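You operate a simulated robot arm through the tools that you are given. There is no shell and no other tool. Be economical: measure what you need, move in short steps, check, and stop when the job is done.

The job below is to be done with a simulated two-armed robot. You get a single attempt, and the scene is never put back.

JOB
On the cab bench top, fold the rag in half, so that its two short edges meet.

Only the result counts: the job must be done as asked and must still hold three seconds after the hand-in. Knocking over, shifting, dropping, spilling or breaking anything else fails it. Flat cloth is picked up by pressing the open fingertips on it (5 to 10 N) and closing them slowly along it; thin cloth reads only 2 to 8 mm in the jaws.

ROBOT AND FRAMES
Two 7-joint arms with two-finger parallel grippers on one trunk, on a base that drives. Base frame: it is fixed to the floor where the robot stands at the start and does not move with it; the origin is under the middle of the robot, x ahead of it, y to its left, z up; the surface under the hand at the start is at about z = 0.86. Lengths are in m, angles in degrees, forces in N, time in s.
The left shoulder is at the start at [0.06, 0.189, 1.153], the right one opposite. With the tool pointing down near the work surface each hand reaches from about 0.1 to 0.66 m from the robot's upright axis, wherever it stands, measured 20 degrees to its own side. Places, roughly: cab bench top [0.6, -0.5, 0.9]. Payload 3.43 kg a hand.
The tool frame of a hand sits at the grasp point between the pads (the TCP): z along the fingers, y along the line on which they close. The tips reach 0.03 m beyond it. The gripper opens to 0.094 m. The fingers are 0.028 m wide and 0.01 m thick; the gripper's body (0.05 by 0.096 m) begins 0.055 m behind the TCP.
Orientation is that of the tool frame in the base frame, as [roll, pitch, yaw] about the fixed x, y, z axes, in that order (R = Rz(yaw) Ry(pitch) Rx(roll)). With the fingers straight down and closing along the base's y, the tool's x points along the base's -x, its y along +y and its z along -z.

CONTROLS
- The arms move only by the tool servo_tool. It takes "left_series", "right_series" or both (then of equal length, played together; a hand with none holds still); each is a list of rows, each a list of 3 entries, a list of its own where there are three numbers: the turn, a rotation vector about the tool's x, y, z in units of 5 degrees (1.0 is 5 degrees), then the shift along the tool's x, y, z in units of 30 mm (1.0 is 30 mm), then the finger opening in m, from 0 to 0.094. In form: [[[rx, ry, rz], [tx, ty, tz], fingers], ...]. A call has 1 to 20 rows; each row shifts and turns the commanded pose from where the row before left it, along the tool's axes as they then stand. A call with a number of a shift or a turn outside -1 to 1 is refused whole. A row lasts 0.2 s, in which the tool goes at most 0.05 m and 8.6 degrees; a call with a longer step from one row to the next is refused whole, and so is a gripper value outside its range. A pose out of reach is approached as far as the arm can. The call stops where the force on the tool passes 40 N (or 10 N more than at its start, if that is more) or the arm is blocked; 0.2 s more then pass. Each finger travels about 0.153 m/s and halts on what it meets, pressing with about 35 N; the grip force reading is that of the motor and also rises with nothing between the fingers. The clock runs only during rows and for 0.2 s after the last one: add rows that do not move to give the fingers time. The reply holds the time, the measured pose of the TCP, the force on the tool along the base axes, the opening and the grip force, in the units named above and with some noise, with the torque about the TCP (base axes, N m) and any sound that the robot's microphone picked up.
- Cameras (640 x 400 px; columns grow to the right, rows downward): "scene" is now at [-0, 0.0253, 1.6878]; the picture's right is [0.40, -0.92, 0.00], its down [-0.80, -0.35, -0.48] and it looks along [0.44, 0.19, -0.88] (base axes); focal length 252 px, centre (320, 200). "left" rides on the left gripper at [0.076, -0.014, -0.103] in its tool frame; the picture's right is [0.18, 0.98, 0.00], its down [-0.75, 0.14, -0.64] and it looks along [-0.63, 0.12, 0.77] (tool axes); focal length 243 px, centre (320, 200). "right" rides on the right gripper at [0.076, 0.014, -0.103] in its tool frame; the picture's right is [-0.18, 0.98, 0.00], its down [-0.75, -0.14, -0.64] and it looks along [-0.63, -0.12, 0.77] (tool axes); focal length 243 px, centre (320, 200). There is no depth. A picture from a camera that has moved, and an enlarged one, comes with that camera's place and axes in the base frame and with its lens.
- camera(camera): a new picture of that camera. No time passes.
- raise_lower(by): slides the trunk up (or, below 0, down) by that many m; the arms and the scene camera ride with it, the base frame stays. It gives what a move gives, with no picture.
- drive_base(legs): drives the robot by 1 to 6 legs, each [ahead, left, turn to the left] in m, m and degrees, along the robot's own axes; the way and the turn of a leg run together, so that a leg with both is an arc; at most 1.5 m and 180 degrees a leg. The arms and the cameras ride along, it lands a little off, and it stops where it bumps. It gives what a move gives.
- head_to(pan, tilt): turns the head with the scene camera to pan (to the left, within 86 degrees either way) and tilt (down, from -29 to 69), counted from straight ahead of the robot. It gives what a move gives.
- zoom(camera, box): a new picture of the part [left, top, right, bottom] of that camera's present view, enlarged. No time passes.
- sign_off(): hands the job in; it is judged then, once.

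Go step by step. Nothing tells you exact positions but the pictures and the camera data: compare them with the known pose of the tool, close in by small moves and look again before you grip or let go. The budget is 120 turns and 92 pictures, counting those below and the enlarged ones. Unless the task says otherwise, let go and move clear before handing in.

The tools are called by a JSON object that holds its "name" and its "arguments". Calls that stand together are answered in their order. servo_tool: Moves the arms, as the interface text tells. Its arguments: {"type":"object","properties":{"left_series":{"type":"array","items":{"type":"array"}},"right_series":{"type":"array","items":{"type":"array"}}},"required":[]} The other tools are called the same way: raise_lower (by) slides the trunk up or down; drive_base (legs) drives the base; head_to (pan, tilt) turns the head that bears the scene camera; camera (camera) takes a picture; zoom (camera, box) takes an enlarged picture of a part of a camera's view; sign_off () hands the job in.

At the start:

```text
t: 0.0
left_ee_pos: [0.314, 0.3093, 1.0268]
left_orientation: [179.9, 0.0, -180.0]
left_wrist_force: [0.4, 0.3, 0.0]
left_moment: [0.0, 0.02, -0.01]
left_finger_gap: 0.094
left_gripper_force: 0.0
right_ee_pos: [0.3488, -0.0186, 1.0596]
right_orientation: [179.9, 0.0, -179.9]
right_wrist_force: [-0.2, -1.1, 0.2]
right_moment: [0.02, 0.01, 0.01]
right_finger_gap: 0.0939
right_gripper_force: 0.1
trunk travel left (down, up): [-0.825, 0.165]
robot x, y, heading: [-0.0014, -0.0024, 0.2]
head pan, tilt: [23.6, 61.2]
```

scene: 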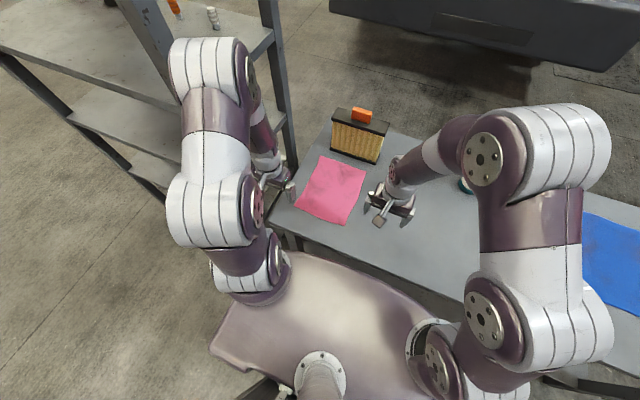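
right: 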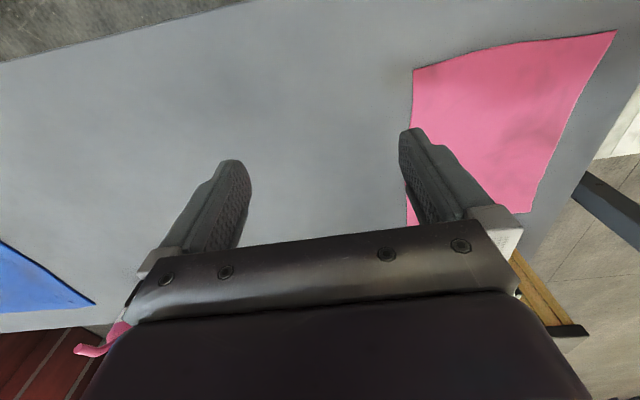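
left: 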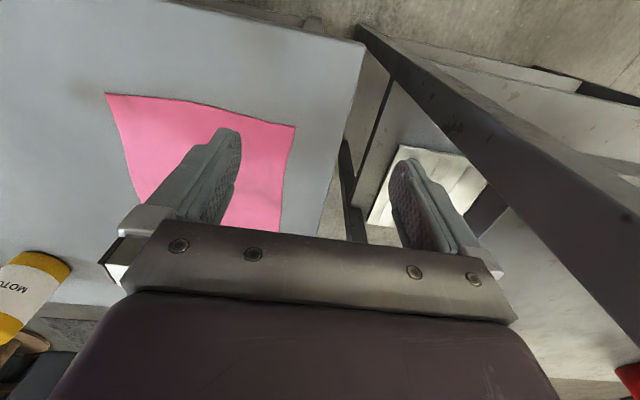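

I see a pink cloth in front of me and a blue one to the right. The cab bench is said to be near [0.6, -0.5], so I look around there.

{"name": "head_to", "arguments": {"pan": -40, "tilt": 50}}

{"name": "camera", "arguments": {"camera": "scene"}}

{"name": "head_to", "arguments": {"pan": 0, "tilt": 40}}

{"name": "camera", "arguments": {"camera": "scene"}}

```text
t: 1.3
left_ee_pos: [0.3113, 0.3098, 1.0279]
left_orientation: [180.0, 0.0, 180.0]
left_wrist_force: [-0.1, 0.4, 0.0]
left_moment: [0.01, -0.01, 0.0]
left_finger_gap: 0.0938
left_gripper_force: 0.0
right_ee_pos: [0.3483, -0.0186, 1.058]
right_orientation: [180.0, 0.0, 180.0]
right_wrist_force: [0.0, -0.5, 0.6]
right_moment: [0.02, 0.01, 0.02]
right_finger_gap: 0.094
right_gripper_force: 0.0
trunk travel left (down, up): [-0.825, 0.165]
robot x, y, heading: [0.0027, 0.005, 0.0]
head pan, tilt: [-40.0, 50.0]
```

```text
88 pictures are left
camera scene: at [-0.0007, -0.0502, 1.7018], right [-0.64, -0.77, 0.0], down [-0.59, 0.49, -0.64], along [0.49, -0.41, -0.77], focal length 252 px, centre (320, 200)
```

scene: 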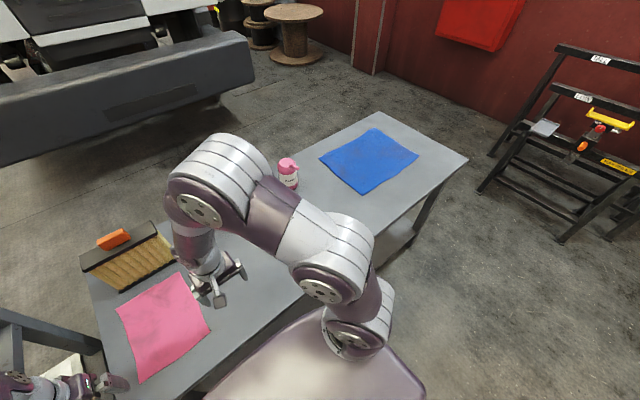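

```text
t: 2.4
left_ee_pos: [0.3113, 0.3093, 1.0267]
left_orientation: [179.9, -0.1, 180.0]
left_wrist_force: [0.2, -0.5, 0.5]
left_moment: [-0.01, 0.04, 0.02]
left_finger_gap: 0.094
left_gripper_force: 0.2
right_ee_pos: [0.3496, -0.0189, 1.059]
right_orientation: [-180.0, 0.1, 180.0]
right_wrist_force: [0.1, 0.0, -0.7]
right_moment: [-0.02, -0.01, -0.02]
right_finger_gap: 0.0943
right_gripper_force: 0.0
trunk travel left (down, up): [-0.825, 0.165]
robot x, y, heading: [-0.0042, -0.0023, -0.3]
head pan, tilt: [0.0, 40.0]
```

```text
87 pictures are left
camera scene: at [0.0252, -0.0009, 1.716], right [0.0, -1.0, 0.0], down [-0.64, 0.0, -0.77], along [0.77, 0.0, -0.64], focal length 252 px, centre (320, 200)
```

scene: 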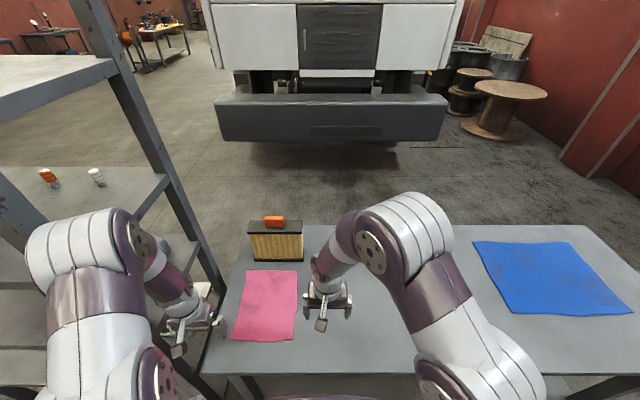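

Both cloths lie on the same bench: pink about 0.26 x 0.21 m, blue about 0.50 x 0.32 m. I look closely at each to tell which is the rag.

{"name": "zoom", "arguments": {"camera": "scene", "box": [440, 220, 640, 345]}}

{"name": "zoom", "arguments": {"camera": "scene", "box": [200, 240, 360, 360]}}

```text
3.20 times, centred on (540, 282) of scene
camera zoom: at [0.0252, -0.0009, 1.716], right [0.0, -1.0, 0.0], down [-0.64, 0.0, -0.77], along [0.77, 0.0, -0.64], focal length 805 px, centre (-384, -64)
```

zoom: 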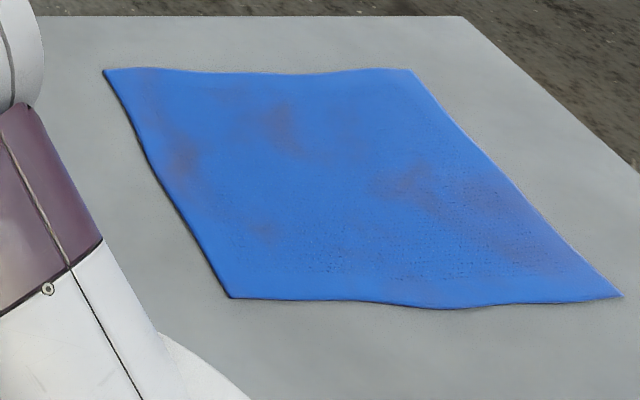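

```text
3.33 times, centred on (280, 300) of scene
camera zoom: at [0.0252, -0.0009, 1.716], right [0.0, -1.0, 0.0], down [-0.64, 0.0, -0.77], along [0.77, 0.0, -0.64], focal length 839 px, centre (453, -133)
```

zoom: 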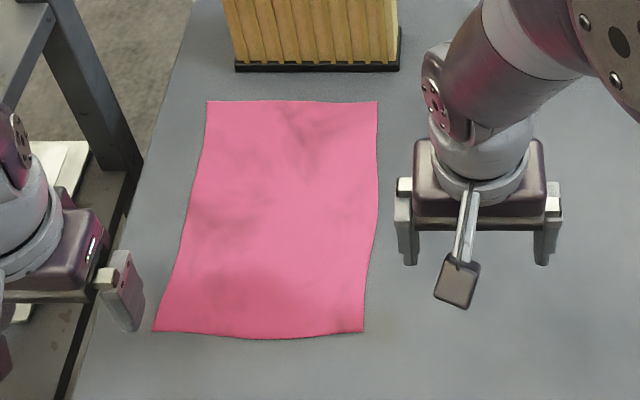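

Pink is about 0.26 x 0.21, blue about 0.42 x 0.32. I compare their surfaces in tighter zooms to decide which one is the rag.

{"name": "head_to", "arguments": {"pan": -55, "tilt": 40}}

{"name": "zoom", "arguments": {"camera": "scene", "box": [220, 120, 420, 245]}}

{"name": "head_to", "arguments": {"pan": 23.6, "tilt": 61.2}}

{"name": "zoom", "arguments": {"camera": "scene", "box": [270, 90, 430, 240]}}

{"name": "zoom", "arguments": {"camera": "right", "box": [380, 0, 640, 240]}}

{"name": "zoom", "arguments": {"camera": "right", "box": [0, 220, 140, 330]}}

```text
t: 3.6
left_ee_pos: [0.3119, 0.3077, 1.0276]
left_orientation: [179.8, 0.0, 180.0]
left_wrist_force: [-0.1, 1.0, 0.0]
left_moment: [0.01, 0.02, 0.03]
left_finger_gap: 0.0941
left_gripper_force: 0.1
right_ee_pos: [0.3488, -0.0195, 1.0588]
right_orientation: [179.9, 0.0, 180.0]
right_wrist_force: [0.2, 0.4, 0.6]
right_moment: [-0.01, 0.0, 0.01]
right_finger_gap: 0.0938
right_gripper_force: 0.0
trunk travel left (down, up): [-0.825, 0.165]
robot x, y, heading: [-0.0012, -0.0018, 0.1]
head pan, tilt: [-55.0, 40.0]
```

```text
3.20 times, centred on (320, 182) of scene
camera zoom: at [-0.0109, -0.0704, 1.716], right [-0.82, -0.57, 0.0], down [-0.37, 0.53, -0.77], along [0.44, -0.63, -0.64], focal length 805 px, centre (320, 256)
```

zoom: 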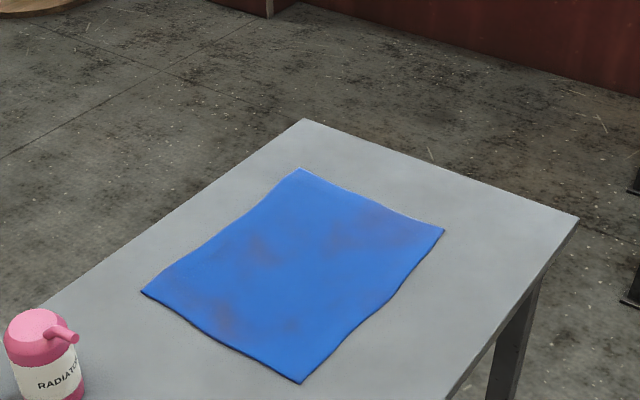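

```text
t: 5.2
left_ee_pos: [0.3111, 0.31, 1.0275]
left_orientation: [179.9, 0.0, 179.9]
left_wrist_force: [1.0, 0.6, 0.2]
left_moment: [0.01, -0.01, 0.01]
left_finger_gap: 0.0943
left_gripper_force: 0.0
right_ee_pos: [0.3488, -0.0196, 1.059]
right_orientation: [179.9, 0.0, 179.9]
right_wrist_force: [0.5, 1.2, 0.1]
right_moment: [0.02, 0.0, 0.03]
right_finger_gap: 0.094
right_gripper_force: 0.0
trunk travel left (down, up): [-0.825, 0.165]
robot x, y, heading: [0.0015, 0.0009, 0.2]
head pan, tilt: [23.6, 61.2]
```

```text
2.67 times, centred on (350, 165) of scene
camera zoom: at [0.0001, 0.0253, 1.6879], right [0.4, -0.92, 0.0], down [-0.8, -0.35, -0.48], along [0.44, 0.19, -0.88], focal length 671 px, centre (240, 293)
```

zoom: 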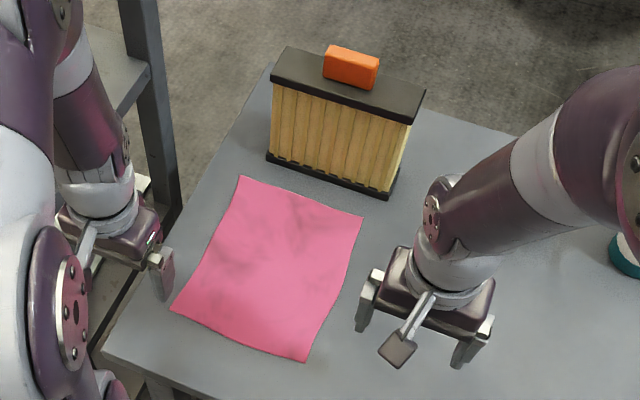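

```text
1.67 times, centred on (510, 120) of right
camera zoom: at [0.2726, -0.0042, 1.1618], right [0.18, 0.98, 0.0], down [0.75, -0.14, 0.64], along [0.63, -0.12, -0.77], focal length 404 px, centre (3, 333)
```

zoom: 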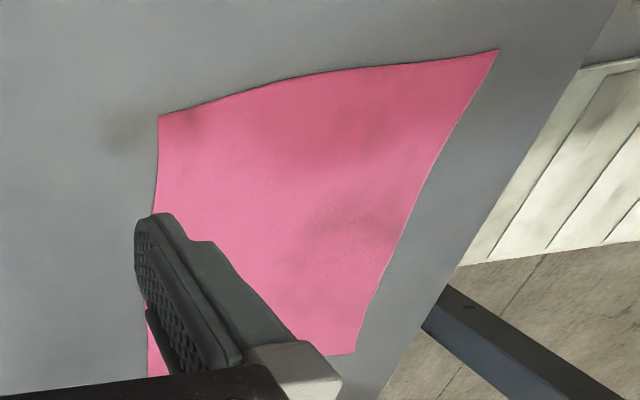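

```text
3.64 times, centred on (70, 275) of right
camera zoom: at [0.2726, -0.0042, 1.1618], right [0.18, 0.98, 0.0], down [0.75, -0.14, 0.64], along [0.63, -0.12, -0.77], focal length 882 px, centre (1229, -73)
```

zoom: 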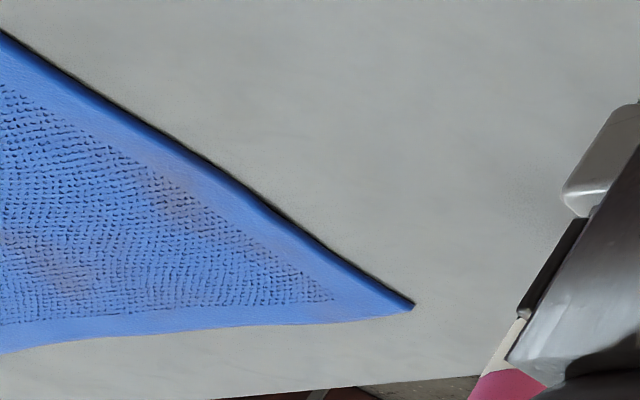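

Blue is a thick hemmed terry towel, while pink is a thin plain cloth, so pink is the rag. It measures about 0.25 m along x (0.352 to 0.604) by 0.2 m along y (0.08 to 0.28), and a tall air filter stands at x≈0.655. I will take the far short edge with both hands, tilted slightly forward, and fold it towards the robot. First I move above the far corners.

{"name": "servo_tool", "arguments": {"left_series": [[[0, -1, 0], [0, 0, 0], 0.05], [[0, -1, 0], [0, 0, 0], 0.05], [[0, -1, 0], [0, 0, 0], 0.05], [[0, 0, 0], [-0.94, -0.265, 0.498], 0.05], [[0, 0, 0], [-0.94, -0.265, 0.498], 0.05], [[0, 0, 0], [-0.94, -0.265, 0.498], 0.05], [[0, 0, 0], [-0.94, -0.265, 0.498], 0.05], [[0, 0, 0], [-0.94, -0.265, 0.498], 0.05], [[0, 0, 0], [-0.94, -0.265, 0.498], 0.05], [[0, 0, 0], [-0.94, -0.265, 0.498], 0.05], [[0, 0, 0], [-0.94, -0.265, 0.498], 0.05], [[0, 0, 0], [0, 0, 0], 0.05]], "right_series": [[[0, -1, 0], [0, 0, 0], 0.05], [[0, -1, 0], [0, 0, 0], 0.05], [[0, -1, 0], [0, 0, 0], 0.05], [[0, 0, 0], [-0.752, 0.5625, 0.59], 0.05], [[0, 0, 0], [-0.752, 0.5625, 0.59], 0.05], [[0, 0, 0], [-0.752, 0.5625, 0.59], 0.05], [[0, 0, 0], [-0.752, 0.5625, 0.59], 0.05], [[0, 0, 0], [-0.752, 0.5625, 0.59], 0.05], [[0, 0, 0], [-0.752, 0.5625, 0.59], 0.05], [[0, 0, 0], [-0.752, 0.5625, 0.59], 0.05], [[0, 0, 0], [-0.752, 0.5625, 0.59], 0.05], [[0, 0, 0], [0, 0, 0], 0.05]]}}

{"name": "camera", "arguments": {"camera": "scene"}}

{"name": "camera", "arguments": {"camera": "right"}}

{"name": "camera", "arguments": {"camera": "left"}}

```text
t: 7.8
left_ee_pos: [0.5577, 0.2467, 0.9704]
left_orientation: [179.9, 15.1, 179.9]
left_wrist_force: [0.1, -0.6, -0.9]
left_moment: [-0.03, -0.03, 0.02]
left_finger_gap: 0.05
left_gripper_force: 0.0
right_ee_pos: [0.5574, 0.1169, 0.9711]
right_orientation: [-180.0, 15.0, -179.9]
right_wrist_force: [-0.4, 0.3, -0.4]
right_moment: [-0.01, 0.01, 0.01]
right_finger_gap: 0.0501
right_gripper_force: 0.2
trunk travel left (down, up): [-0.825, 0.165]
robot x, y, heading: [-0.0017, -0.002, -0.1]
head pan, tilt: [23.6, 61.2]
```

```text
80 pictures are left
camera scene: at [-0.0017, 0.025, 1.6879], right [0.4, -0.92, 0.0], down [-0.8, -0.35, -0.48], along [0.44, 0.19, -0.88], focal length 252 px, centre (320, 200)
```

scene: 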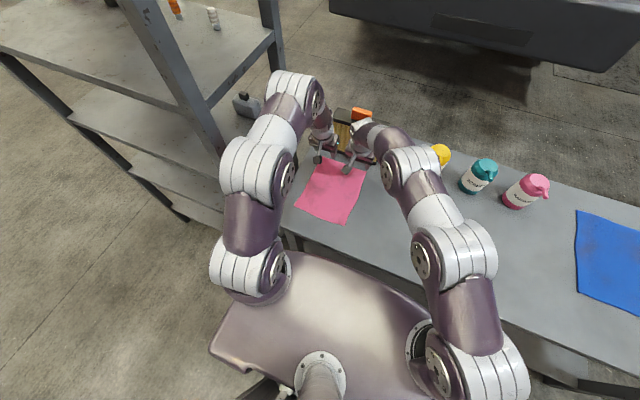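

```text
79 pictures are left
camera right: at [0.4584, 0.1311, 1.0503], right [0.18, 0.98, 0.05], down [0.56, -0.14, 0.82], along [0.81, -0.12, -0.58], focal length 243 px, centre (320, 200)
```

right: 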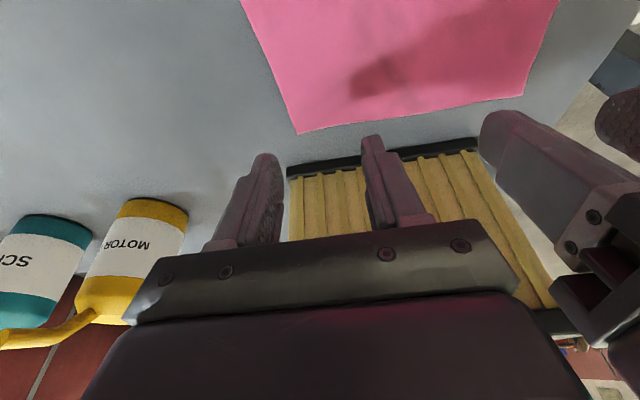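

```text
78 pictures are left
camera left: at [0.4578, 0.231, 1.0494], right [-0.18, 0.98, -0.05], down [0.56, 0.14, 0.82], along [0.81, 0.12, -0.58], focal length 243 px, centre (320, 200)
```

left: 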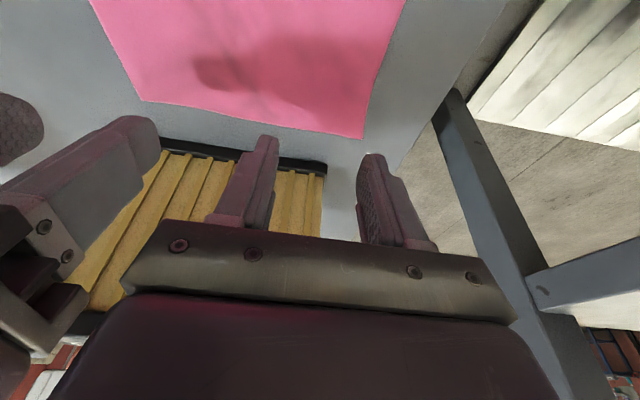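

The far edge is at x≈0.611, y from 0.09 to 0.29, and the filter front is at 0.658. I lower both hands to just above the cloth near the corners.

{"name": "servo_tool", "arguments": {"left_series": [[[0, 0, 0], [-0.254, 0.1, 0.839], 0.05], [[0, 0, 0], [-0.254, 0.1, 0.839], 0.05], [[0, 0, 0], [-0.254, 0.1, 0.839], 0.05], [[0, 0, 0], [0, 0, 0], 0.05]], "right_series": [[[0, 0, 0], [-0.254, 0.055, 0.839], 0.05], [[0, 0, 0], [-0.254, 0.055, 0.839], 0.05], [[0, 0, 0], [-0.254, 0.055, 0.839], 0.05], [[0, 0, 0], [0, 0, 0], 0.05]]}}

{"name": "camera", "arguments": {"camera": "right"}}

{"name": "camera", "arguments": {"camera": "left"}}

```text
t: 8.8
left_ee_pos: [0.6017, 0.2545, 0.9042]
left_orientation: [179.9, 15.0, 180.0]
left_wrist_force: [-0.2, 0.8, 0.1]
left_moment: [0.02, 0.01, -0.01]
left_finger_gap: 0.0502
left_gripper_force: 0.0
right_ee_pos: [0.5957, 0.1185, 0.9059]
right_orientation: [-180.0, 15.1, -180.0]
right_wrist_force: [-0.3, 0.4, -0.7]
right_moment: [-0.04, 0.01, 0.01]
right_finger_gap: 0.05
right_gripper_force: 0.1
right hand out of reach, approached as far as the arm can: row 3
trunk travel left (down, up): [-0.825, 0.165]
robot x, y, heading: [-0.006, -0.0045, -0.1]
head pan, tilt: [23.6, 61.2]
```

```text
77 pictures are left
camera right: at [0.4955, 0.1329, 0.9844], right [0.18, 0.98, 0.05], down [0.56, -0.14, 0.82], along [0.81, -0.12, -0.58], focal length 243 px, centre (320, 200)
```

right: 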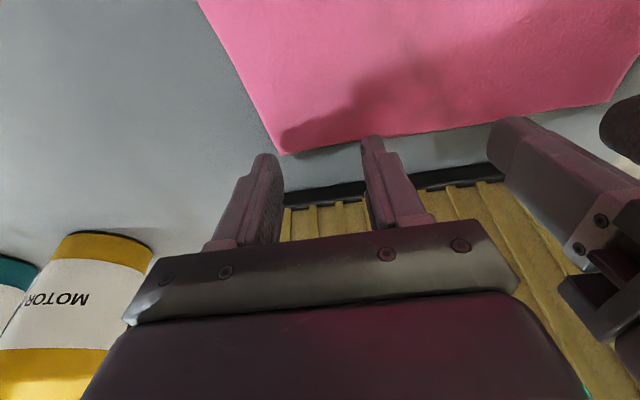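

```text
76 pictures are left
camera left: at [0.5014, 0.2402, 0.9822], right [-0.18, 0.98, -0.05], down [0.56, 0.14, 0.82], along [0.81, 0.12, -0.58], focal length 243 px, centre (320, 200)
```

left: 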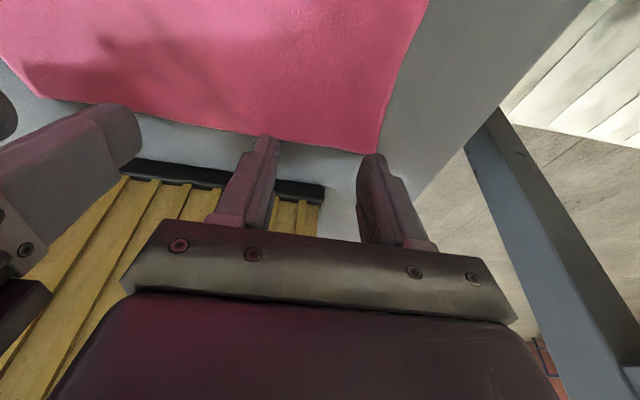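

The right hand is slightly out of reach here. I tilt it 10° more, which brings the wrist closer, and bring both hands a few mm inward.

{"name": "servo_tool", "arguments": {"left_series": [[[0, 0, 0], [0, 0, 0], 0.05], [[0, 0, 0], [0, 0, 0], 0.05], [[0, 0, 0], [0.16, -0.13, 0], 0.05], [[0, 0, 0], [0, 0, 0], 0.05]], "right_series": [[[0, -1, 0], [0, 0, 0], 0.05], [[0, -1, 0], [0, 0, 0], 0.05], [[0, 0, 0], [0.21, 0.14, -0.1], 0.05], [[0, 0, 0], [0, 0, 0], 0.05]]}}

{"name": "camera", "arguments": {"camera": "right"}}

```text
t: 9.8
left_ee_pos: [0.5977, 0.252, 0.9015]
left_orientation: [180.0, 15.0, 180.0]
left_wrist_force: [-0.7, -0.9, -0.7]
left_moment: [-0.02, 0.01, 0.0]
left_finger_gap: 0.0501
left_gripper_force: 0.1
right_ee_pos: [0.5894, 0.1233, 0.9038]
right_orientation: [180.0, 25.0, -179.9]
right_wrist_force: [0.0, 0.6, 0.4]
right_moment: [0.02, 0.01, 0.0]
right_finger_gap: 0.05
right_gripper_force: 0.0
trunk travel left (down, up): [-0.825, 0.165]
robot x, y, heading: [0.001, -0.0001, 0.1]
head pan, tilt: [23.6, 61.2]
```

```text
75 pictures are left
camera right: at [0.4773, 0.1372, 0.9645], right [0.17, 0.98, 0.08], down [0.41, -0.14, 0.9], along [0.9, -0.12, -0.43], focal length 243 px, centre (320, 200)
```

right: 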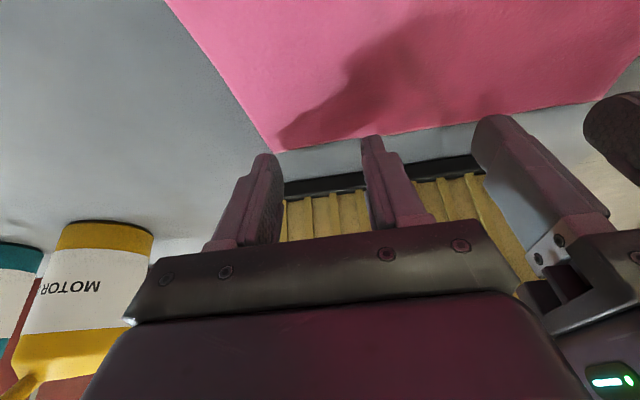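

Right is now in reach. I shift it slightly inward and lower both gently towards contact.

{"name": "servo_tool", "arguments": {"left_series": [[[0, 0, 0], [0, 0, 0], 0.05], [[0, 0, 0], [0.026, 0, 0.097], 0.05], [[0, 0, 0], [0.026, 0, 0.097], 0.05], [[0, 0, 0], [0, 0, 0], 0.05]], "right_series": [[[0, 0, 0], [0, 0.2, 0], 0.05], [[0, 0, 0], [0.056, 0, 0.12], 0.05], [[0, 0, 0], [0.056, 0, 0.12], 0.05], [[0, 0, 0], [0, 0, 0], 0.05]]}}

```text
t: 10.8
left_ee_pos: [0.597, 0.2509, 0.8958]
left_orientation: [179.9, 15.0, 180.0]
left_wrist_force: [-0.5, 0.7, 0.2]
left_moment: [0.0, 0.01, 0.02]
left_finger_gap: 0.0499
left_gripper_force: 0.1
right_ee_pos: [0.5902, 0.1284, 0.8952]
right_orientation: [180.0, 25.0, 179.9]
right_wrist_force: [0.6, 0.3, -0.7]
right_moment: [-0.01, -0.01, 0.01]
right_finger_gap: 0.0499
right_gripper_force: 0.1
trunk travel left (down, up): [-0.825, 0.165]
robot x, y, heading: [0.0014, -0.0016, 0.2]
head pan, tilt: [23.6, 61.2]
```

No contact yet; I step down about 3 mm more.

{"name": "servo_tool", "arguments": {"left_series": [[[0, 0, 0], [0.013, 0, 0.048], 0.05], [[0, 0, 0], [0.013, 0, 0.048], 0.05], [[0, 0, 0], [0, 0, 0], 0.05]], "right_series": [[[0, 0, 0], [0.021, 0, 0.045], 0.05], [[0, 0, 0], [0.021, 0, 0.045], 0.05], [[0, 0, 0], [0, 0, 0], 0.05]]}}

```text
t: 11.6
left_ee_pos: [0.5957, 0.251, 0.8939]
left_orientation: [179.8, 15.1, 180.0]
left_wrist_force: [0.4, 1.8, 5.2]
left_moment: [0.06, -0.01, 0.0]
left_finger_gap: 0.0499
left_gripper_force: 0.1
right_ee_pos: [0.5893, 0.128, 0.8949]
right_orientation: [-180.0, 25.1, 180.0]
right_wrist_force: [1.1, -0.7, 6.8]
right_moment: [-0.14, 0.0, 0.04]
right_finger_gap: 0.05
right_gripper_force: 0.2
trunk travel left (down, up): [-0.825, 0.165]
robot x, y, heading: [0.0029, -0.0031, -0.0]
head pan, tilt: [23.6, 61.2]
```

Both hands are pressing at 5–7 N. I close the fingers slowly.

{"name": "servo_tool", "arguments": {"left_series": [[[0, 0, 0], [0, 0, 0], 0.045], [[0, 0, 0], [0, 0, 0], 0.041], [[0, 0, 0], [0, 0, 0], 0.037], [[0, 0, 0], [0, 0, 0], 0.033], [[0, 0, 0], [0, 0, 0], 0.029], [[0, 0, 0], [0, 0, 0], 0.025], [[0, 0, 0], [0, 0, 0], 0.021], [[0, 0, 0], [0, 0, 0], 0.017], [[0, 0, 0], [0, 0, 0], 0.013], [[0, 0, 0], [0, 0, 0], 0.009], [[0, 0, 0], [0, 0, 0], 0.005], [[0, 0, 0], [0, 0, 0], 0.0], [[0, 0, 0], [0, 0, 0], 0.0], [[0, 0, 0], [0, 0, 0], 0.0]], "right_series": [[[0, 0, 0], [0, 0, 0], 0.045], [[0, 0, 0], [0, 0, 0], 0.041], [[0, 0, 0], [0, 0, 0], 0.037], [[0, 0, 0], [0, 0, 0], 0.033], [[0, 0, 0], [0, 0, 0], 0.029], [[0, 0, 0], [0, 0, 0], 0.025], [[0, 0, 0], [0, 0, 0], 0.021], [[0, 0, 0], [0, 0, 0], 0.017], [[0, 0, 0], [0, 0, 0], 0.013], [[0, 0, 0], [0, 0, 0], 0.009], [[0, 0, 0], [0, 0, 0], 0.005], [[0, 0, 0], [0, 0, 0], 0.0], [[0, 0, 0], [0, 0, 0], 0.0], [[0, 0, 0], [0, 0, 0], 0.0]]}}

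{"name": "camera", "arguments": {"camera": "right"}}

{"name": "camera", "arguments": {"camera": "left"}}

```text
t: 14.6
left_ee_pos: [0.5953, 0.2509, 0.8934]
left_orientation: [179.9, 15.2, 179.9]
left_wrist_force: [1.6, -22.5, 10.1]
left_moment: [-0.76, 0.0, 0.12]
left_finger_gap: 0.0021
left_gripper_force: 35.2
right_ee_pos: [0.5894, 0.1282, 0.8949]
right_orientation: [179.9, 25.2, 179.9]
right_wrist_force: [-1.9, 22.8, 5.5]
right_moment: [0.71, 0.06, 0.18]
right_finger_gap: 0.0025
right_gripper_force: 35.8
trunk travel left (down, up): [-0.825, 0.165]
robot x, y, heading: [-0.0015, 0.0022, 0.2]
head pan, tilt: [23.6, 61.2]
```

```text
74 pictures are left
camera right: at [0.4762, 0.1429, 0.9549], right [0.17, 0.98, 0.08], down [0.41, -0.14, 0.9], along [0.9, -0.12, -0.43], focal length 243 px, centre (320, 200)
```

right: 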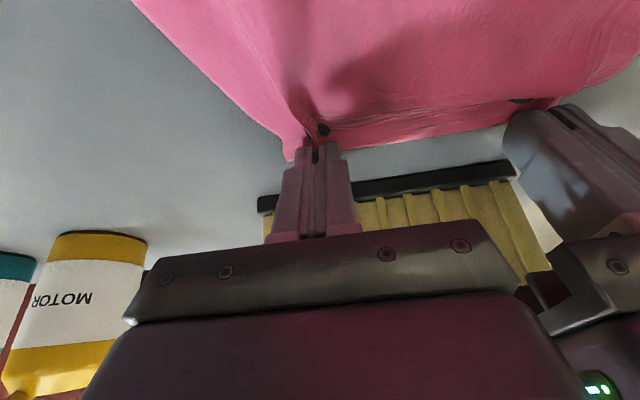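

```text
73 pictures are left
camera left: at [0.4954, 0.2352, 0.9733], right [-0.18, 0.98, -0.05], down [0.56, 0.14, 0.82], along [0.81, 0.12, -0.58], focal length 243 px, centre (320, 200)
```

left: 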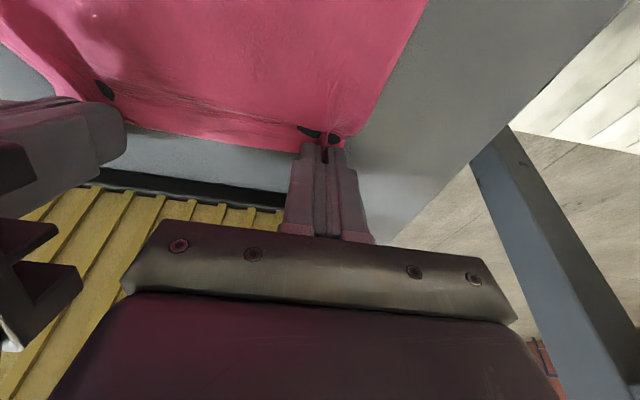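

Both grips read 2 mm of cloth, with some tension between the hands. I ease them together by a few mm and lift a little to check the hold.

{"name": "servo_tool", "arguments": {"left_series": [[[0, 0, 0], [0, -0.07, 0], 0], [[0, 0, 0], [0, -0.07, 0], 0], [[0, 0, 0], [-0.086, 0, -0.322], 0], [[0, 0, 0], [-0.086, 0, -0.322], 0], [[0, 0, 0], [-0.086, 0, -0.322], 0], [[0, 0, 0], [0, 0, 0], 0]], "right_series": [[[0, 0, 0], [0, 0.07, 0], 0], [[0, 0, 0], [0, 0.07, 0], 0], [[0, 0, 0], [-0.141, 0, -0.302], 0], [[0, 0, 0], [-0.141, 0, -0.302], 0], [[0, 0, 0], [-0.141, 0, -0.302], 0], [[0, 0, 0], [0, 0, 0], 0]]}}

{"name": "camera", "arguments": {"camera": "right"}}

{"name": "camera", "arguments": {"camera": "left"}}

```text
t: 16.0
left_ee_pos: [0.597, 0.2465, 0.9235]
left_orientation: [179.9, 15.0, -180.0]
left_wrist_force: [-0.3, 0.5, 0.3]
left_moment: [-0.02, -0.01, -0.01]
left_finger_gap: 0.0021
left_gripper_force: 35.0
right_ee_pos: [0.5877, 0.1327, 0.9234]
right_orientation: [-179.8, 24.9, -180.0]
right_wrist_force: [0.3, -0.1, 0.7]
right_moment: [-0.02, 0.01, 0.02]
right_finger_gap: 0.002
right_gripper_force: 35.1
trunk travel left (down, up): [-0.825, 0.165]
robot x, y, heading: [-0.0003, 0.0003, 0.2]
head pan, tilt: [23.6, 61.2]
```

```text
72 pictures are left
camera right: at [0.4768, 0.1474, 0.9836], right [0.17, 0.98, 0.08], down [0.41, -0.14, 0.9], along [0.9, -0.12, -0.43], focal length 243 px, centre (320, 200)
```

right: 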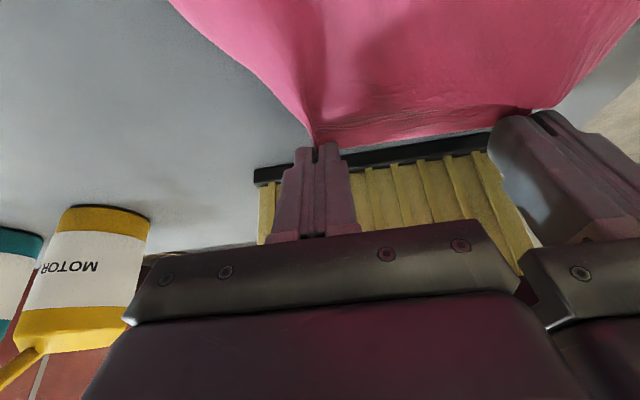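

```text
71 pictures are left
camera left: at [0.4969, 0.2309, 1.0024], right [-0.18, 0.98, -0.05], down [0.56, 0.14, 0.82], along [0.81, 0.12, -0.58], focal length 243 px, centre (320, 200)
```

left: 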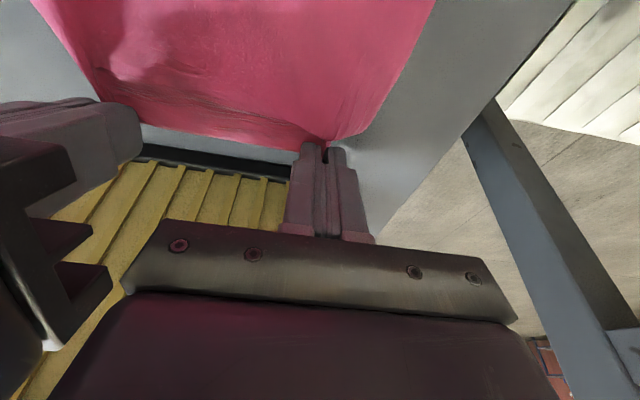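

Both corners are held and lifting. I carry the edge up and back towards the robot while tilting the fingers forward, so the edge turns over.

{"name": "servo_tool", "arguments": {"left_series": [[[0, 0, 0], [0.286, 0, -0.652], 0], [[0, 0, 0], [0.286, 0, -0.652], 0], [[0, 0, 0], [0.286, 0, -0.652], 0], [[0, -1, 0], [0, 0, 0], 0], [[0, -1, 0], [0, 0, 0], 0], [[0, -1, 0], [0, 0, 0], 0], [[0, -1, 0], [0, 0, 0], 0], [[0, 0, 0], [0.81, 0, -0.567], 0], [[0, 0, 0], [0.81, 0, -0.567], 0], [[0, 0, 0], [0.81, 0, -0.567], 0], [[0, -1, 0], [0, 0, 0], 0], [[0, -1, 0], [0, 0, 0], 0], [[0, -1, 0], [0, 0, 0], 0], [[0, 0, 0], [0, 0, 0], 0]], "right_series": [[[0, 0, 0], [0.168, 0, -0.691], 0], [[0, 0, 0], [0.168, 0, -0.691], 0], [[0, 0, 0], [0.168, 0, -0.691], 0], [[0, 0, 0], [0, 0, 0], 0], [[0, 0, 0], [0, 0, 0], 0], [[0, -1, 0], [0, 0, 0], 0], [[0, -1, 0], [0, 0, 0], 0], [[0, 0, 0], [0.728, 0, -0.51], 0], [[0, 0, 0], [0.728, 0, -0.51], 0], [[0, 0, 0], [0.728, 0, -0.51], 0], [[0, -1, 0], [0, 0, 0], 0], [[0, -1, 0], [0, 0, 0], 0], [[0, -1, 0], [0, 0, 0], 0], [[0, 0, 0], [0, 0, 0], 0]]}}

{"name": "camera", "arguments": {"camera": "right"}}

{"name": "zoom", "arguments": {"camera": "scene", "box": [240, 90, 440, 250]}}

```text
t: 19.0
left_ee_pos: [0.471, 0.2514, 0.9765]
left_orientation: [-179.2, 49.9, -179.7]
left_wrist_force: [1.4, -10.9, 0.1]
left_moment: [-0.32, 0.0, -0.12]
left_finger_gap: 0.0025
left_gripper_force: 34.9
left hand out of reach, approached as far as the arm can: row 13
right_ee_pos: [0.47, 0.1331, 0.973]
right_orientation: [179.9, 50.1, 179.8]
right_wrist_force: [0.1, 10.4, 0.8]
right_moment: [0.29, 0.05, 0.25]
right_finger_gap: 0.002
right_gripper_force: 35.2
trunk travel left (down, up): [-0.825, 0.165]
robot x, y, heading: [0.0029, 0.003, -0.2]
head pan, tilt: [23.6, 61.2]
```

```text
70 pictures are left
camera right: at [0.3427, 0.147, 0.9808], right [0.12, 0.98, 0.14], down [-0.01, -0.14, 0.99], along [0.99, -0.12, -0.01], focal length 243 px, centre (320, 200)
```

right: 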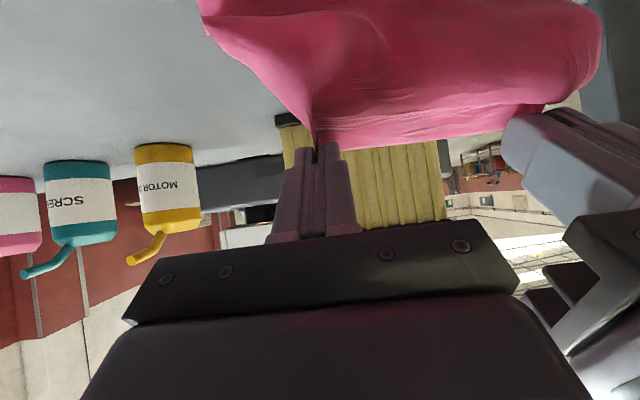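

```text
2.50 times, centred on (340, 170) of scene
camera zoom: at [0.0005, 0.0251, 1.6879], right [0.4, -0.92, 0.0], down [-0.8, -0.35, -0.48], along [0.44, 0.19, -0.88], focal length 629 px, centre (270, 275)
```

zoom: 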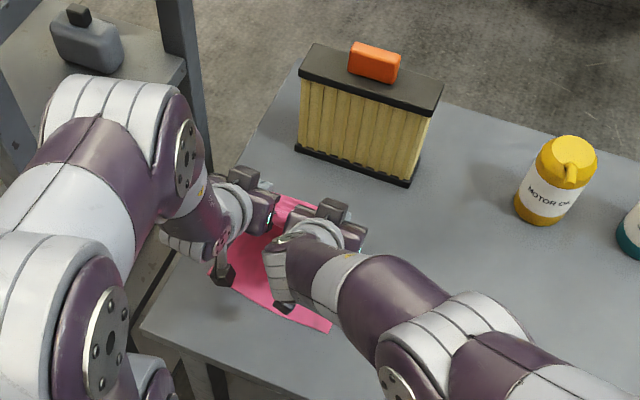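

The left wrist is at its limit at 50° of tilt. I ease both to 45°, then back the base up so the hands carry the edge back without bending the wrists further.

{"name": "servo_tool", "arguments": {"left_series": [[[0, 1, 0], [0, 0, 0], 0], [[0, 0, 0], [0, -0.1, 0], 0], [[0, 0, 0], [0, 0, 0], 0]], "right_series": [[[0, 1, 0], [0, 0, 0], 0], [[0, 0, 0], [0, 0, 0], 0], [[0, 0, 0], [0, 0, 0], 0]]}}

{"name": "drive_base", "arguments": {"legs": [[-0.06, 0, 0]]}}

{"name": "camera", "arguments": {"camera": "right"}}

{"name": "zoom", "arguments": {"camera": "scene", "box": [240, 90, 440, 250]}}

```text
t: 19.8
left_ee_pos: [0.4716, 0.2485, 0.977]
left_orientation: [179.9, 45.0, 179.9]
left_wrist_force: [-0.1, -6.9, -0.3]
left_moment: [-0.18, 0.01, -0.05]
left_finger_gap: 0.0023
left_gripper_force: 35.7
right_ee_pos: [0.4716, 0.1324, 0.9726]
right_orientation: [179.9, 45.0, 179.9]
right_wrist_force: [-0.7, 6.9, -0.6]
right_moment: [0.18, 0.01, 0.14]
right_finger_gap: 0.0021
right_gripper_force: 35.0
trunk travel left (down, up): [-0.825, 0.165]
robot x, y, heading: [0.0008, 0.0013, -0.2]
head pan, tilt: [23.6, 61.2]
```

```text
t: 20.7
left_ee_pos: [0.4157, 0.2489, 0.9745]
left_orientation: [179.9, 44.9, 180.0]
left_wrist_force: [0.0, -5.9, -0.6]
left_moment: [-0.22, -0.02, -0.08]
left_finger_gap: 0.0019
left_gripper_force: 35.3
right_ee_pos: [0.4132, 0.1309, 0.9724]
right_orientation: [-179.9, 44.9, -180.0]
right_wrist_force: [-0.1, 5.6, -0.8]
right_moment: [0.22, 0.0, 0.09]
right_finger_gap: 0.0018
right_gripper_force: 35.2
trunk travel left (down, up): [-0.825, 0.165]
robot x, y, heading: [-0.0572, 0.0072, -0.1]
head pan, tilt: [23.6, 61.2]
```

```text
68 pictures are left
camera right: at [0.2871, 0.1465, 0.9911], right [0.13, 0.98, 0.13], down [0.08, -0.14, 0.99], along [0.99, -0.12, -0.1], focal length 243 px, centre (320, 200)
```

right: 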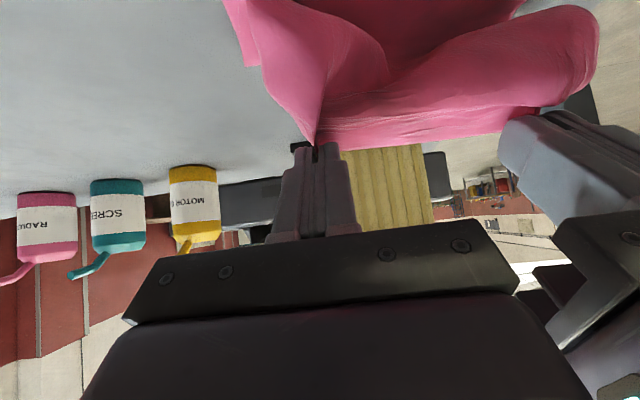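

```text
2.50 times, centred on (340, 170) of scene
camera zoom: at [-0.0554, 0.0255, 1.6878], right [0.4, -0.92, 0.0], down [-0.8, -0.35, -0.48], along [0.44, 0.19, -0.88], focal length 629 px, centre (270, 275)
```

zoom: 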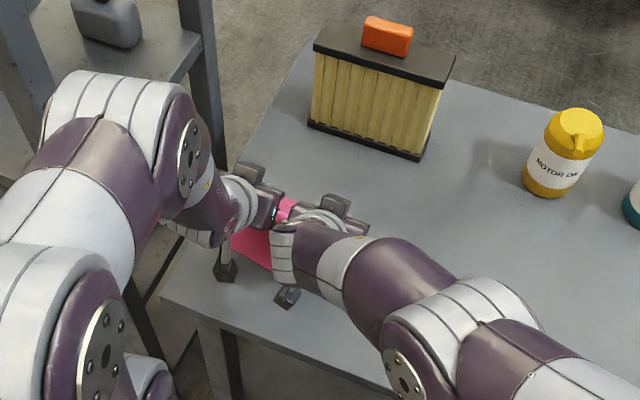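

The cloth follows well. I back up a little more to bring the edge over the near edge.

{"name": "drive_base", "arguments": {"legs": [[-0.05, 0, 0]]}}

{"name": "camera", "arguments": {"camera": "right"}}

{"name": "camera", "arguments": {"camera": "scene"}}

```text
t: 21.6
left_ee_pos: [0.3689, 0.2475, 0.9749]
left_orientation: [179.9, 44.9, 179.8]
left_wrist_force: [1.1, -6.1, 0.1]
left_moment: [-0.16, -0.03, -0.08]
left_finger_gap: 0.0021
left_gripper_force: 34.7
right_ee_pos: [0.3675, 0.1308, 0.9725]
right_orientation: [-180.0, 44.7, 180.0]
right_wrist_force: [0.1, 5.8, 0.1]
right_moment: [0.16, -0.01, 0.1]
right_finger_gap: 0.0021
right_gripper_force: 35.4
trunk travel left (down, up): [-0.825, 0.165]
robot x, y, heading: [-0.1062, 0.0021, 0.1]
head pan, tilt: [23.6, 61.2]
```

```text
66 pictures are left
camera right: at [0.2408, 0.1465, 0.9906], right [0.13, 0.98, 0.13], down [0.08, -0.14, 0.99], along [0.99, -0.12, -0.1], focal length 243 px, centre (320, 200)
```

right: 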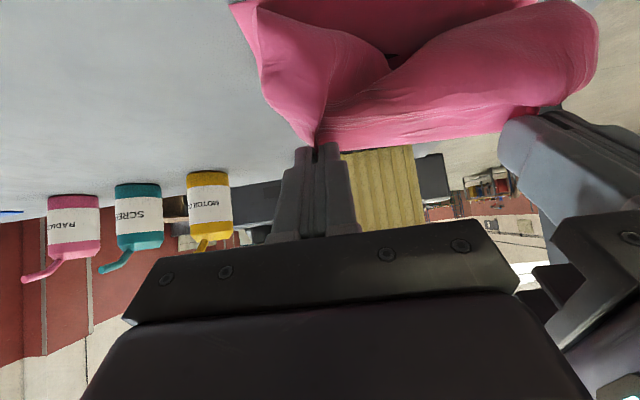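

```text
65 pictures are left
camera scene: at [-0.1008, 0.0256, 1.6878], right [0.4, -0.92, 0.0], down [-0.8, -0.35, -0.48], along [0.44, 0.19, -0.88], focal length 252 px, centre (320, 200)
```

scene: 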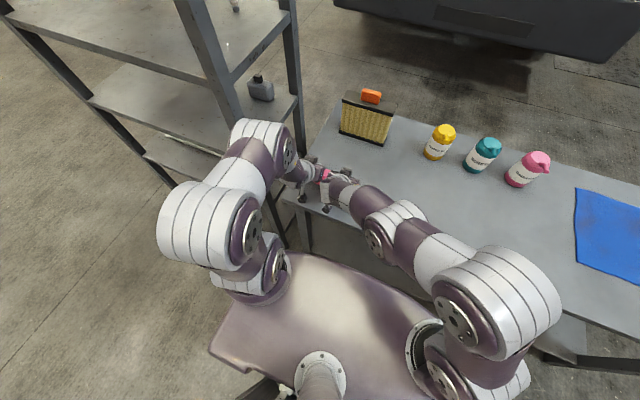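

The edge hangs above the near edge. I lower both hands, moving slightly further back.

{"name": "servo_tool", "arguments": {"left_series": [[[0, 0, 0], [0.63, 0, 0.41], 0], [[0, 0, 0], [0.63, 0, 0.41], 0], [[0, 0, 0], [0.63, 0, 0.41], 0], [[0, 0, 0], [0, 0, 0], 0]], "right_series": [[[0, 0, 0], [0.61, 0, 0.39], 0], [[0, 0, 0], [0.61, 0, 0.39], 0], [[0, 0, 0], [0.61, 0, 0.39], 0], [[0, 0, 0], [0, 0, 0], 0]]}}

{"name": "camera", "arguments": {"camera": "right"}}

{"name": "camera", "arguments": {"camera": "left"}}

{"name": "zoom", "arguments": {"camera": "scene", "box": [270, 140, 390, 240]}}

```text
t: 22.6
left_ee_pos: [0.363, 0.2585, 0.9129]
left_orientation: [-179.2, 44.8, -179.8]
left_wrist_force: [-1.0, -29.7, -0.3]
left_moment: [-0.96, 0.02, -0.39]
left_finger_gap: 0.0024
left_gripper_force: 34.8
left hand out of reach, approached as far as the arm can: row 2, 3
right_ee_pos: [0.3521, 0.1329, 0.9106]
right_orientation: [179.5, 45.2, 179.9]
right_wrist_force: [1.1, 29.6, 0.6]
right_moment: [0.88, -0.04, 0.54]
right_finger_gap: 0.0026
right_gripper_force: 35.2
trunk travel left (down, up): [-0.825, 0.165]
robot x, y, heading: [-0.1042, 0.0005, -0.2]
head pan, tilt: [23.6, 61.2]
```

```text
64 pictures are left
camera right: at [0.2251, 0.1476, 0.9289], right [0.13, 0.98, 0.14], down [0.08, -0.15, 0.99], along [0.99, -0.11, -0.09], focal length 243 px, centre (320, 200)
```

right: 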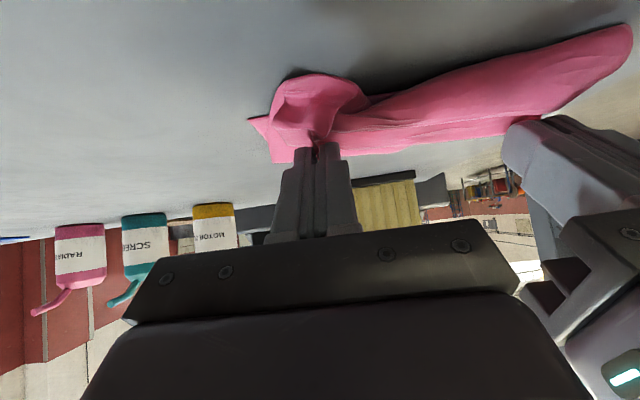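

```text
63 pictures are left
camera left: at [0.237, 0.2446, 0.9335], right [-0.12, 0.98, -0.14], down [0.08, 0.15, 0.98], along [0.99, 0.11, -0.1], focal length 243 px, centre (320, 200)
```

left: 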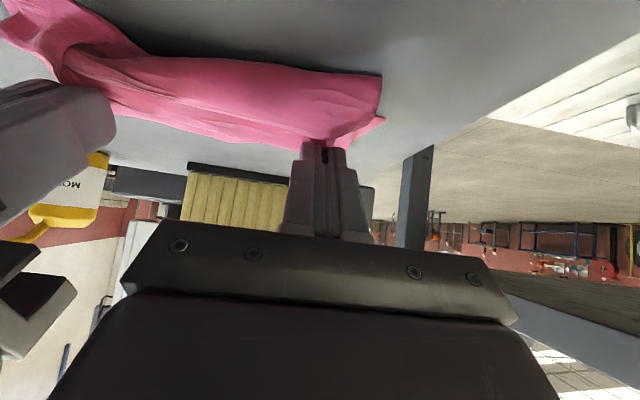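

```text
4.00 times, centred on (330, 190) of scene
camera zoom: at [-0.1047, 0.025, 1.6879], right [0.4, -0.92, 0.0], down [-0.8, -0.35, -0.48], along [0.44, 0.19, -0.88], focal length 1007 px, centre (280, 240)
```

zoom: 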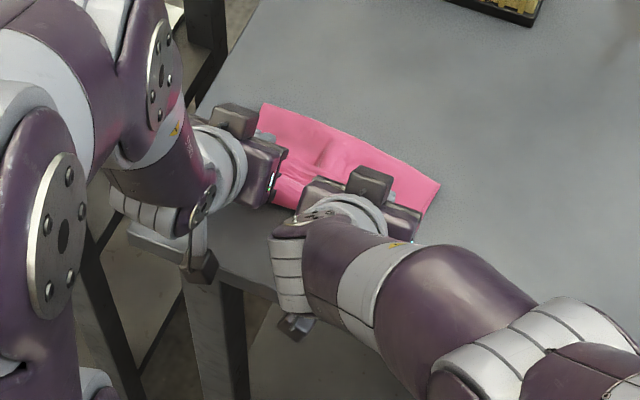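

The left hand ran into its limit and is stretching the cloth, and the layers are bunching. I lift and go forward again along the same way to reopen the fold, then look.

{"name": "servo_tool", "arguments": {"left_series": [[[0, 0, 0], [-0.896, 0, 0.05], 0], [[0, 0, 0], [-0.896, 0, 0.05], 0], [[0, 0, 0], [-0.896, 0, 0.05], 0], [[0, 0, 0], [-0.896, 0, 0.05], 0], [[0, 0, 0], [-0.896, 0, 0.05], 0], [[0, 0, 0], [0, 0, 0], 0]], "right_series": [[[0, 0, 0], [-0.896, 0, 0.05], 0], [[0, 0, 0], [-0.896, 0, 0.05], 0], [[0, 0, 0], [-0.896, 0, 0.05], 0], [[0, 0, 0], [-0.896, 0, 0.05], 0], [[0, 0, 0], [-0.896, 0, 0.05], 0], [[0, 0, 0], [0, 0, 0], 0]]}}

{"name": "camera", "arguments": {"camera": "right"}}

{"name": "camera", "arguments": {"camera": "left"}}

{"name": "zoom", "arguments": {"camera": "scene", "box": [270, 120, 400, 230]}}

```text
t: 24.0
left_ee_pos: [0.4633, 0.2584, 1.0056]
left_orientation: [179.9, 45.1, 179.9]
left_wrist_force: [-1.7, -33.6, -1.1]
left_moment: [-1.01, 0.07, -0.39]
left_finger_gap: 0.0025
left_gripper_force: 35.1
right_ee_pos: [0.4505, 0.1325, 1.0001]
right_orientation: [179.7, 45.0, 180.0]
right_wrist_force: [2.9, 31.7, 1.8]
right_moment: [0.98, -0.11, 0.57]
right_finger_gap: 0.0037
right_gripper_force: 35.4
trunk travel left (down, up): [-0.825, 0.165]
robot x, y, heading: [-0.1029, -0.0, -0.1]
head pan, tilt: [23.6, 61.2]
```

```text
61 pictures are left
camera right: at [0.3238, 0.1473, 1.0182], right [0.13, 0.98, 0.13], down [0.08, -0.14, 0.99], along [0.99, -0.11, -0.1], focal length 243 px, centre (320, 200)
```

right: 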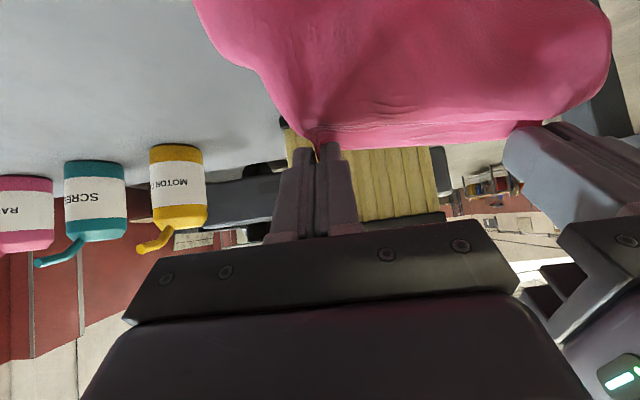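

```text
60 pictures are left
camera left: at [0.3374, 0.2445, 1.0245], right [-0.13, 0.98, -0.13], down [0.08, 0.14, 0.99], along [0.99, 0.12, -0.09], focal length 243 px, centre (320, 200)
```

left: 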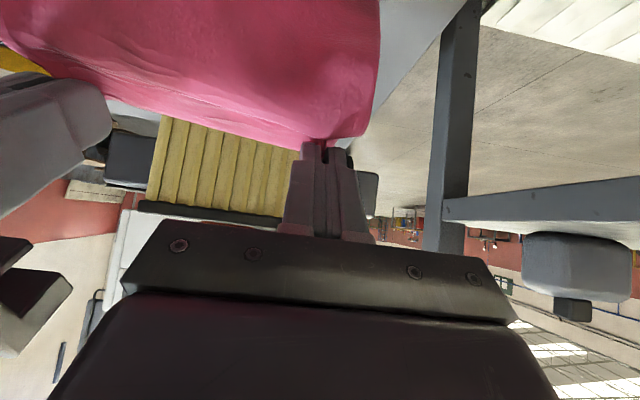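

```text
3.64 times, centred on (335, 175) of scene
camera zoom: at [-0.1063, 0.0255, 1.6879], right [0.4, -0.92, 0.0], down [-0.8, -0.35, -0.48], along [0.44, 0.19, -0.88], focal length 915 px, centre (266, 291)
```

zoom: 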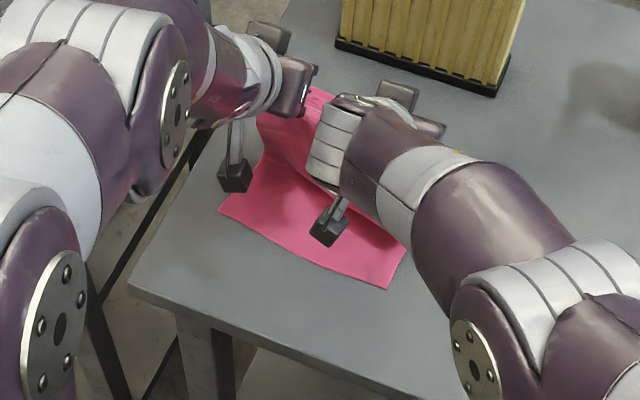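

The view is clear now. The cloth has turned about 6°, with its near edge running from about (0.38, 0.29) to (0.357, 0.09), and the hands line up with it. I release the sideways tension and lower the trunk so the left wrist gets more room.

{"name": "servo_tool", "arguments": {"left_series": [[[0, 0, 0], [0, -0.18, 0], 0], [[0, 0, 0], [0, -0.18, 0], 0], [[0, 0, 0], [0, 0, 0], 0]], "right_series": [[[0, 0, 0], [0, 0.02, 0], 0], [[0, 0, 0], [0, 0.02, 0], 0], [[0, 0, 0], [0, 0, 0], 0]]}}

{"name": "raise_lower", "arguments": {"by": -0.08}}

{"name": "servo_tool", "arguments": {"left_series": [[[0, 0, 0], [-0.5, 0, -0.5], 0], [[0, 0, 0], [-0.5, 0, -0.5], 0], [[0, 0, 0], [-0.25, 0, -0.25], 0], [[0, 0, 0], [0, 0, 0], 0]], "right_series": [[[0, 0, 0], [-0.5, 0, -0.5], 0], [[0, 0, 0], [-0.5, 0, -0.5], 0], [[0, 0, 0], [-0.25, 0, -0.25], 0], [[0, 0, 0], [0, 0, 0], 0]]}}

{"name": "camera", "arguments": {"camera": "scene"}}

```text
t: 24.8
left_ee_pos: [0.4633, 0.2495, 1.0043]
left_orientation: [179.9, 45.0, 179.9]
left_wrist_force: [-0.8, -9.7, -1.4]
left_moment: [-0.31, 0.01, -0.11]
left_finger_gap: 0.0024
left_gripper_force: 35.3
right_ee_pos: [0.451, 0.1316, 0.9989]
right_orientation: [-179.9, 45.0, -180.0]
right_wrist_force: [0.0, 9.9, 0.5]
right_moment: [0.31, -0.01, 0.18]
right_finger_gap: 0.0021
right_gripper_force: 34.9
trunk travel left (down, up): [-0.825, 0.165]
robot x, y, heading: [-0.1055, 0.0026, -0.1]
head pan, tilt: [23.6, 61.2]
```

```text
t: 26.0
left_ee_pos: [0.4635, 0.2483, 0.9248]
left_orientation: [179.9, 44.9, 179.9]
left_wrist_force: [-0.9, -5.5, -0.8]
left_moment: [-0.17, 0.02, -0.07]
left_finger_gap: 0.0022
left_gripper_force: 35.8
right_ee_pos: [0.451, 0.1336, 0.9193]
right_orientation: [179.9, 45.0, 180.0]
right_wrist_force: [0.0, 5.5, -0.1]
right_moment: [0.15, -0.04, 0.1]
right_finger_gap: 0.0021
right_gripper_force: 35.2
trunk travel left (down, up): [-0.745, 0.245]
robot x, y, heading: [-0.1047, 0.0026, 0.1]
head pan, tilt: [23.6, 61.2]
```

```text
t: 27.0
left_ee_pos: [0.4623, 0.2485, 0.977]
left_orientation: [179.8, 45.0, 179.9]
left_wrist_force: [-0.1, -6.4, -0.4]
left_moment: [-0.17, 0.01, -0.01]
left_finger_gap: 0.0022
left_gripper_force: 35.2
right_ee_pos: [0.4508, 0.1326, 0.9727]
right_orientation: [-179.9, 45.0, 179.9]
right_wrist_force: [1.1, 5.0, -0.2]
right_moment: [0.11, -0.02, 0.11]
right_finger_gap: 0.0019
right_gripper_force: 34.9
trunk travel left (down, up): [-0.745, 0.245]
robot x, y, heading: [-0.1079, 0.0008, -0.0]
head pan, tilt: [23.6, 61.2]
```

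```text
58 pictures are left
camera scene: at [-0.1057, 0.0254, 1.6079], right [0.4, -0.92, 0.0], down [-0.8, -0.35, -0.48], along [0.44, 0.19, -0.88], focal length 252 px, centre (320, 200)
```

scene: 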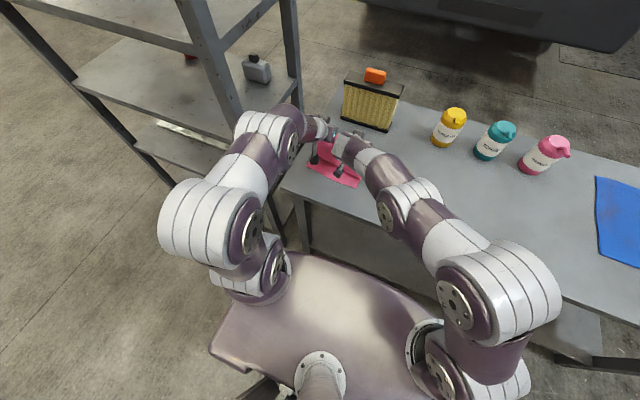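

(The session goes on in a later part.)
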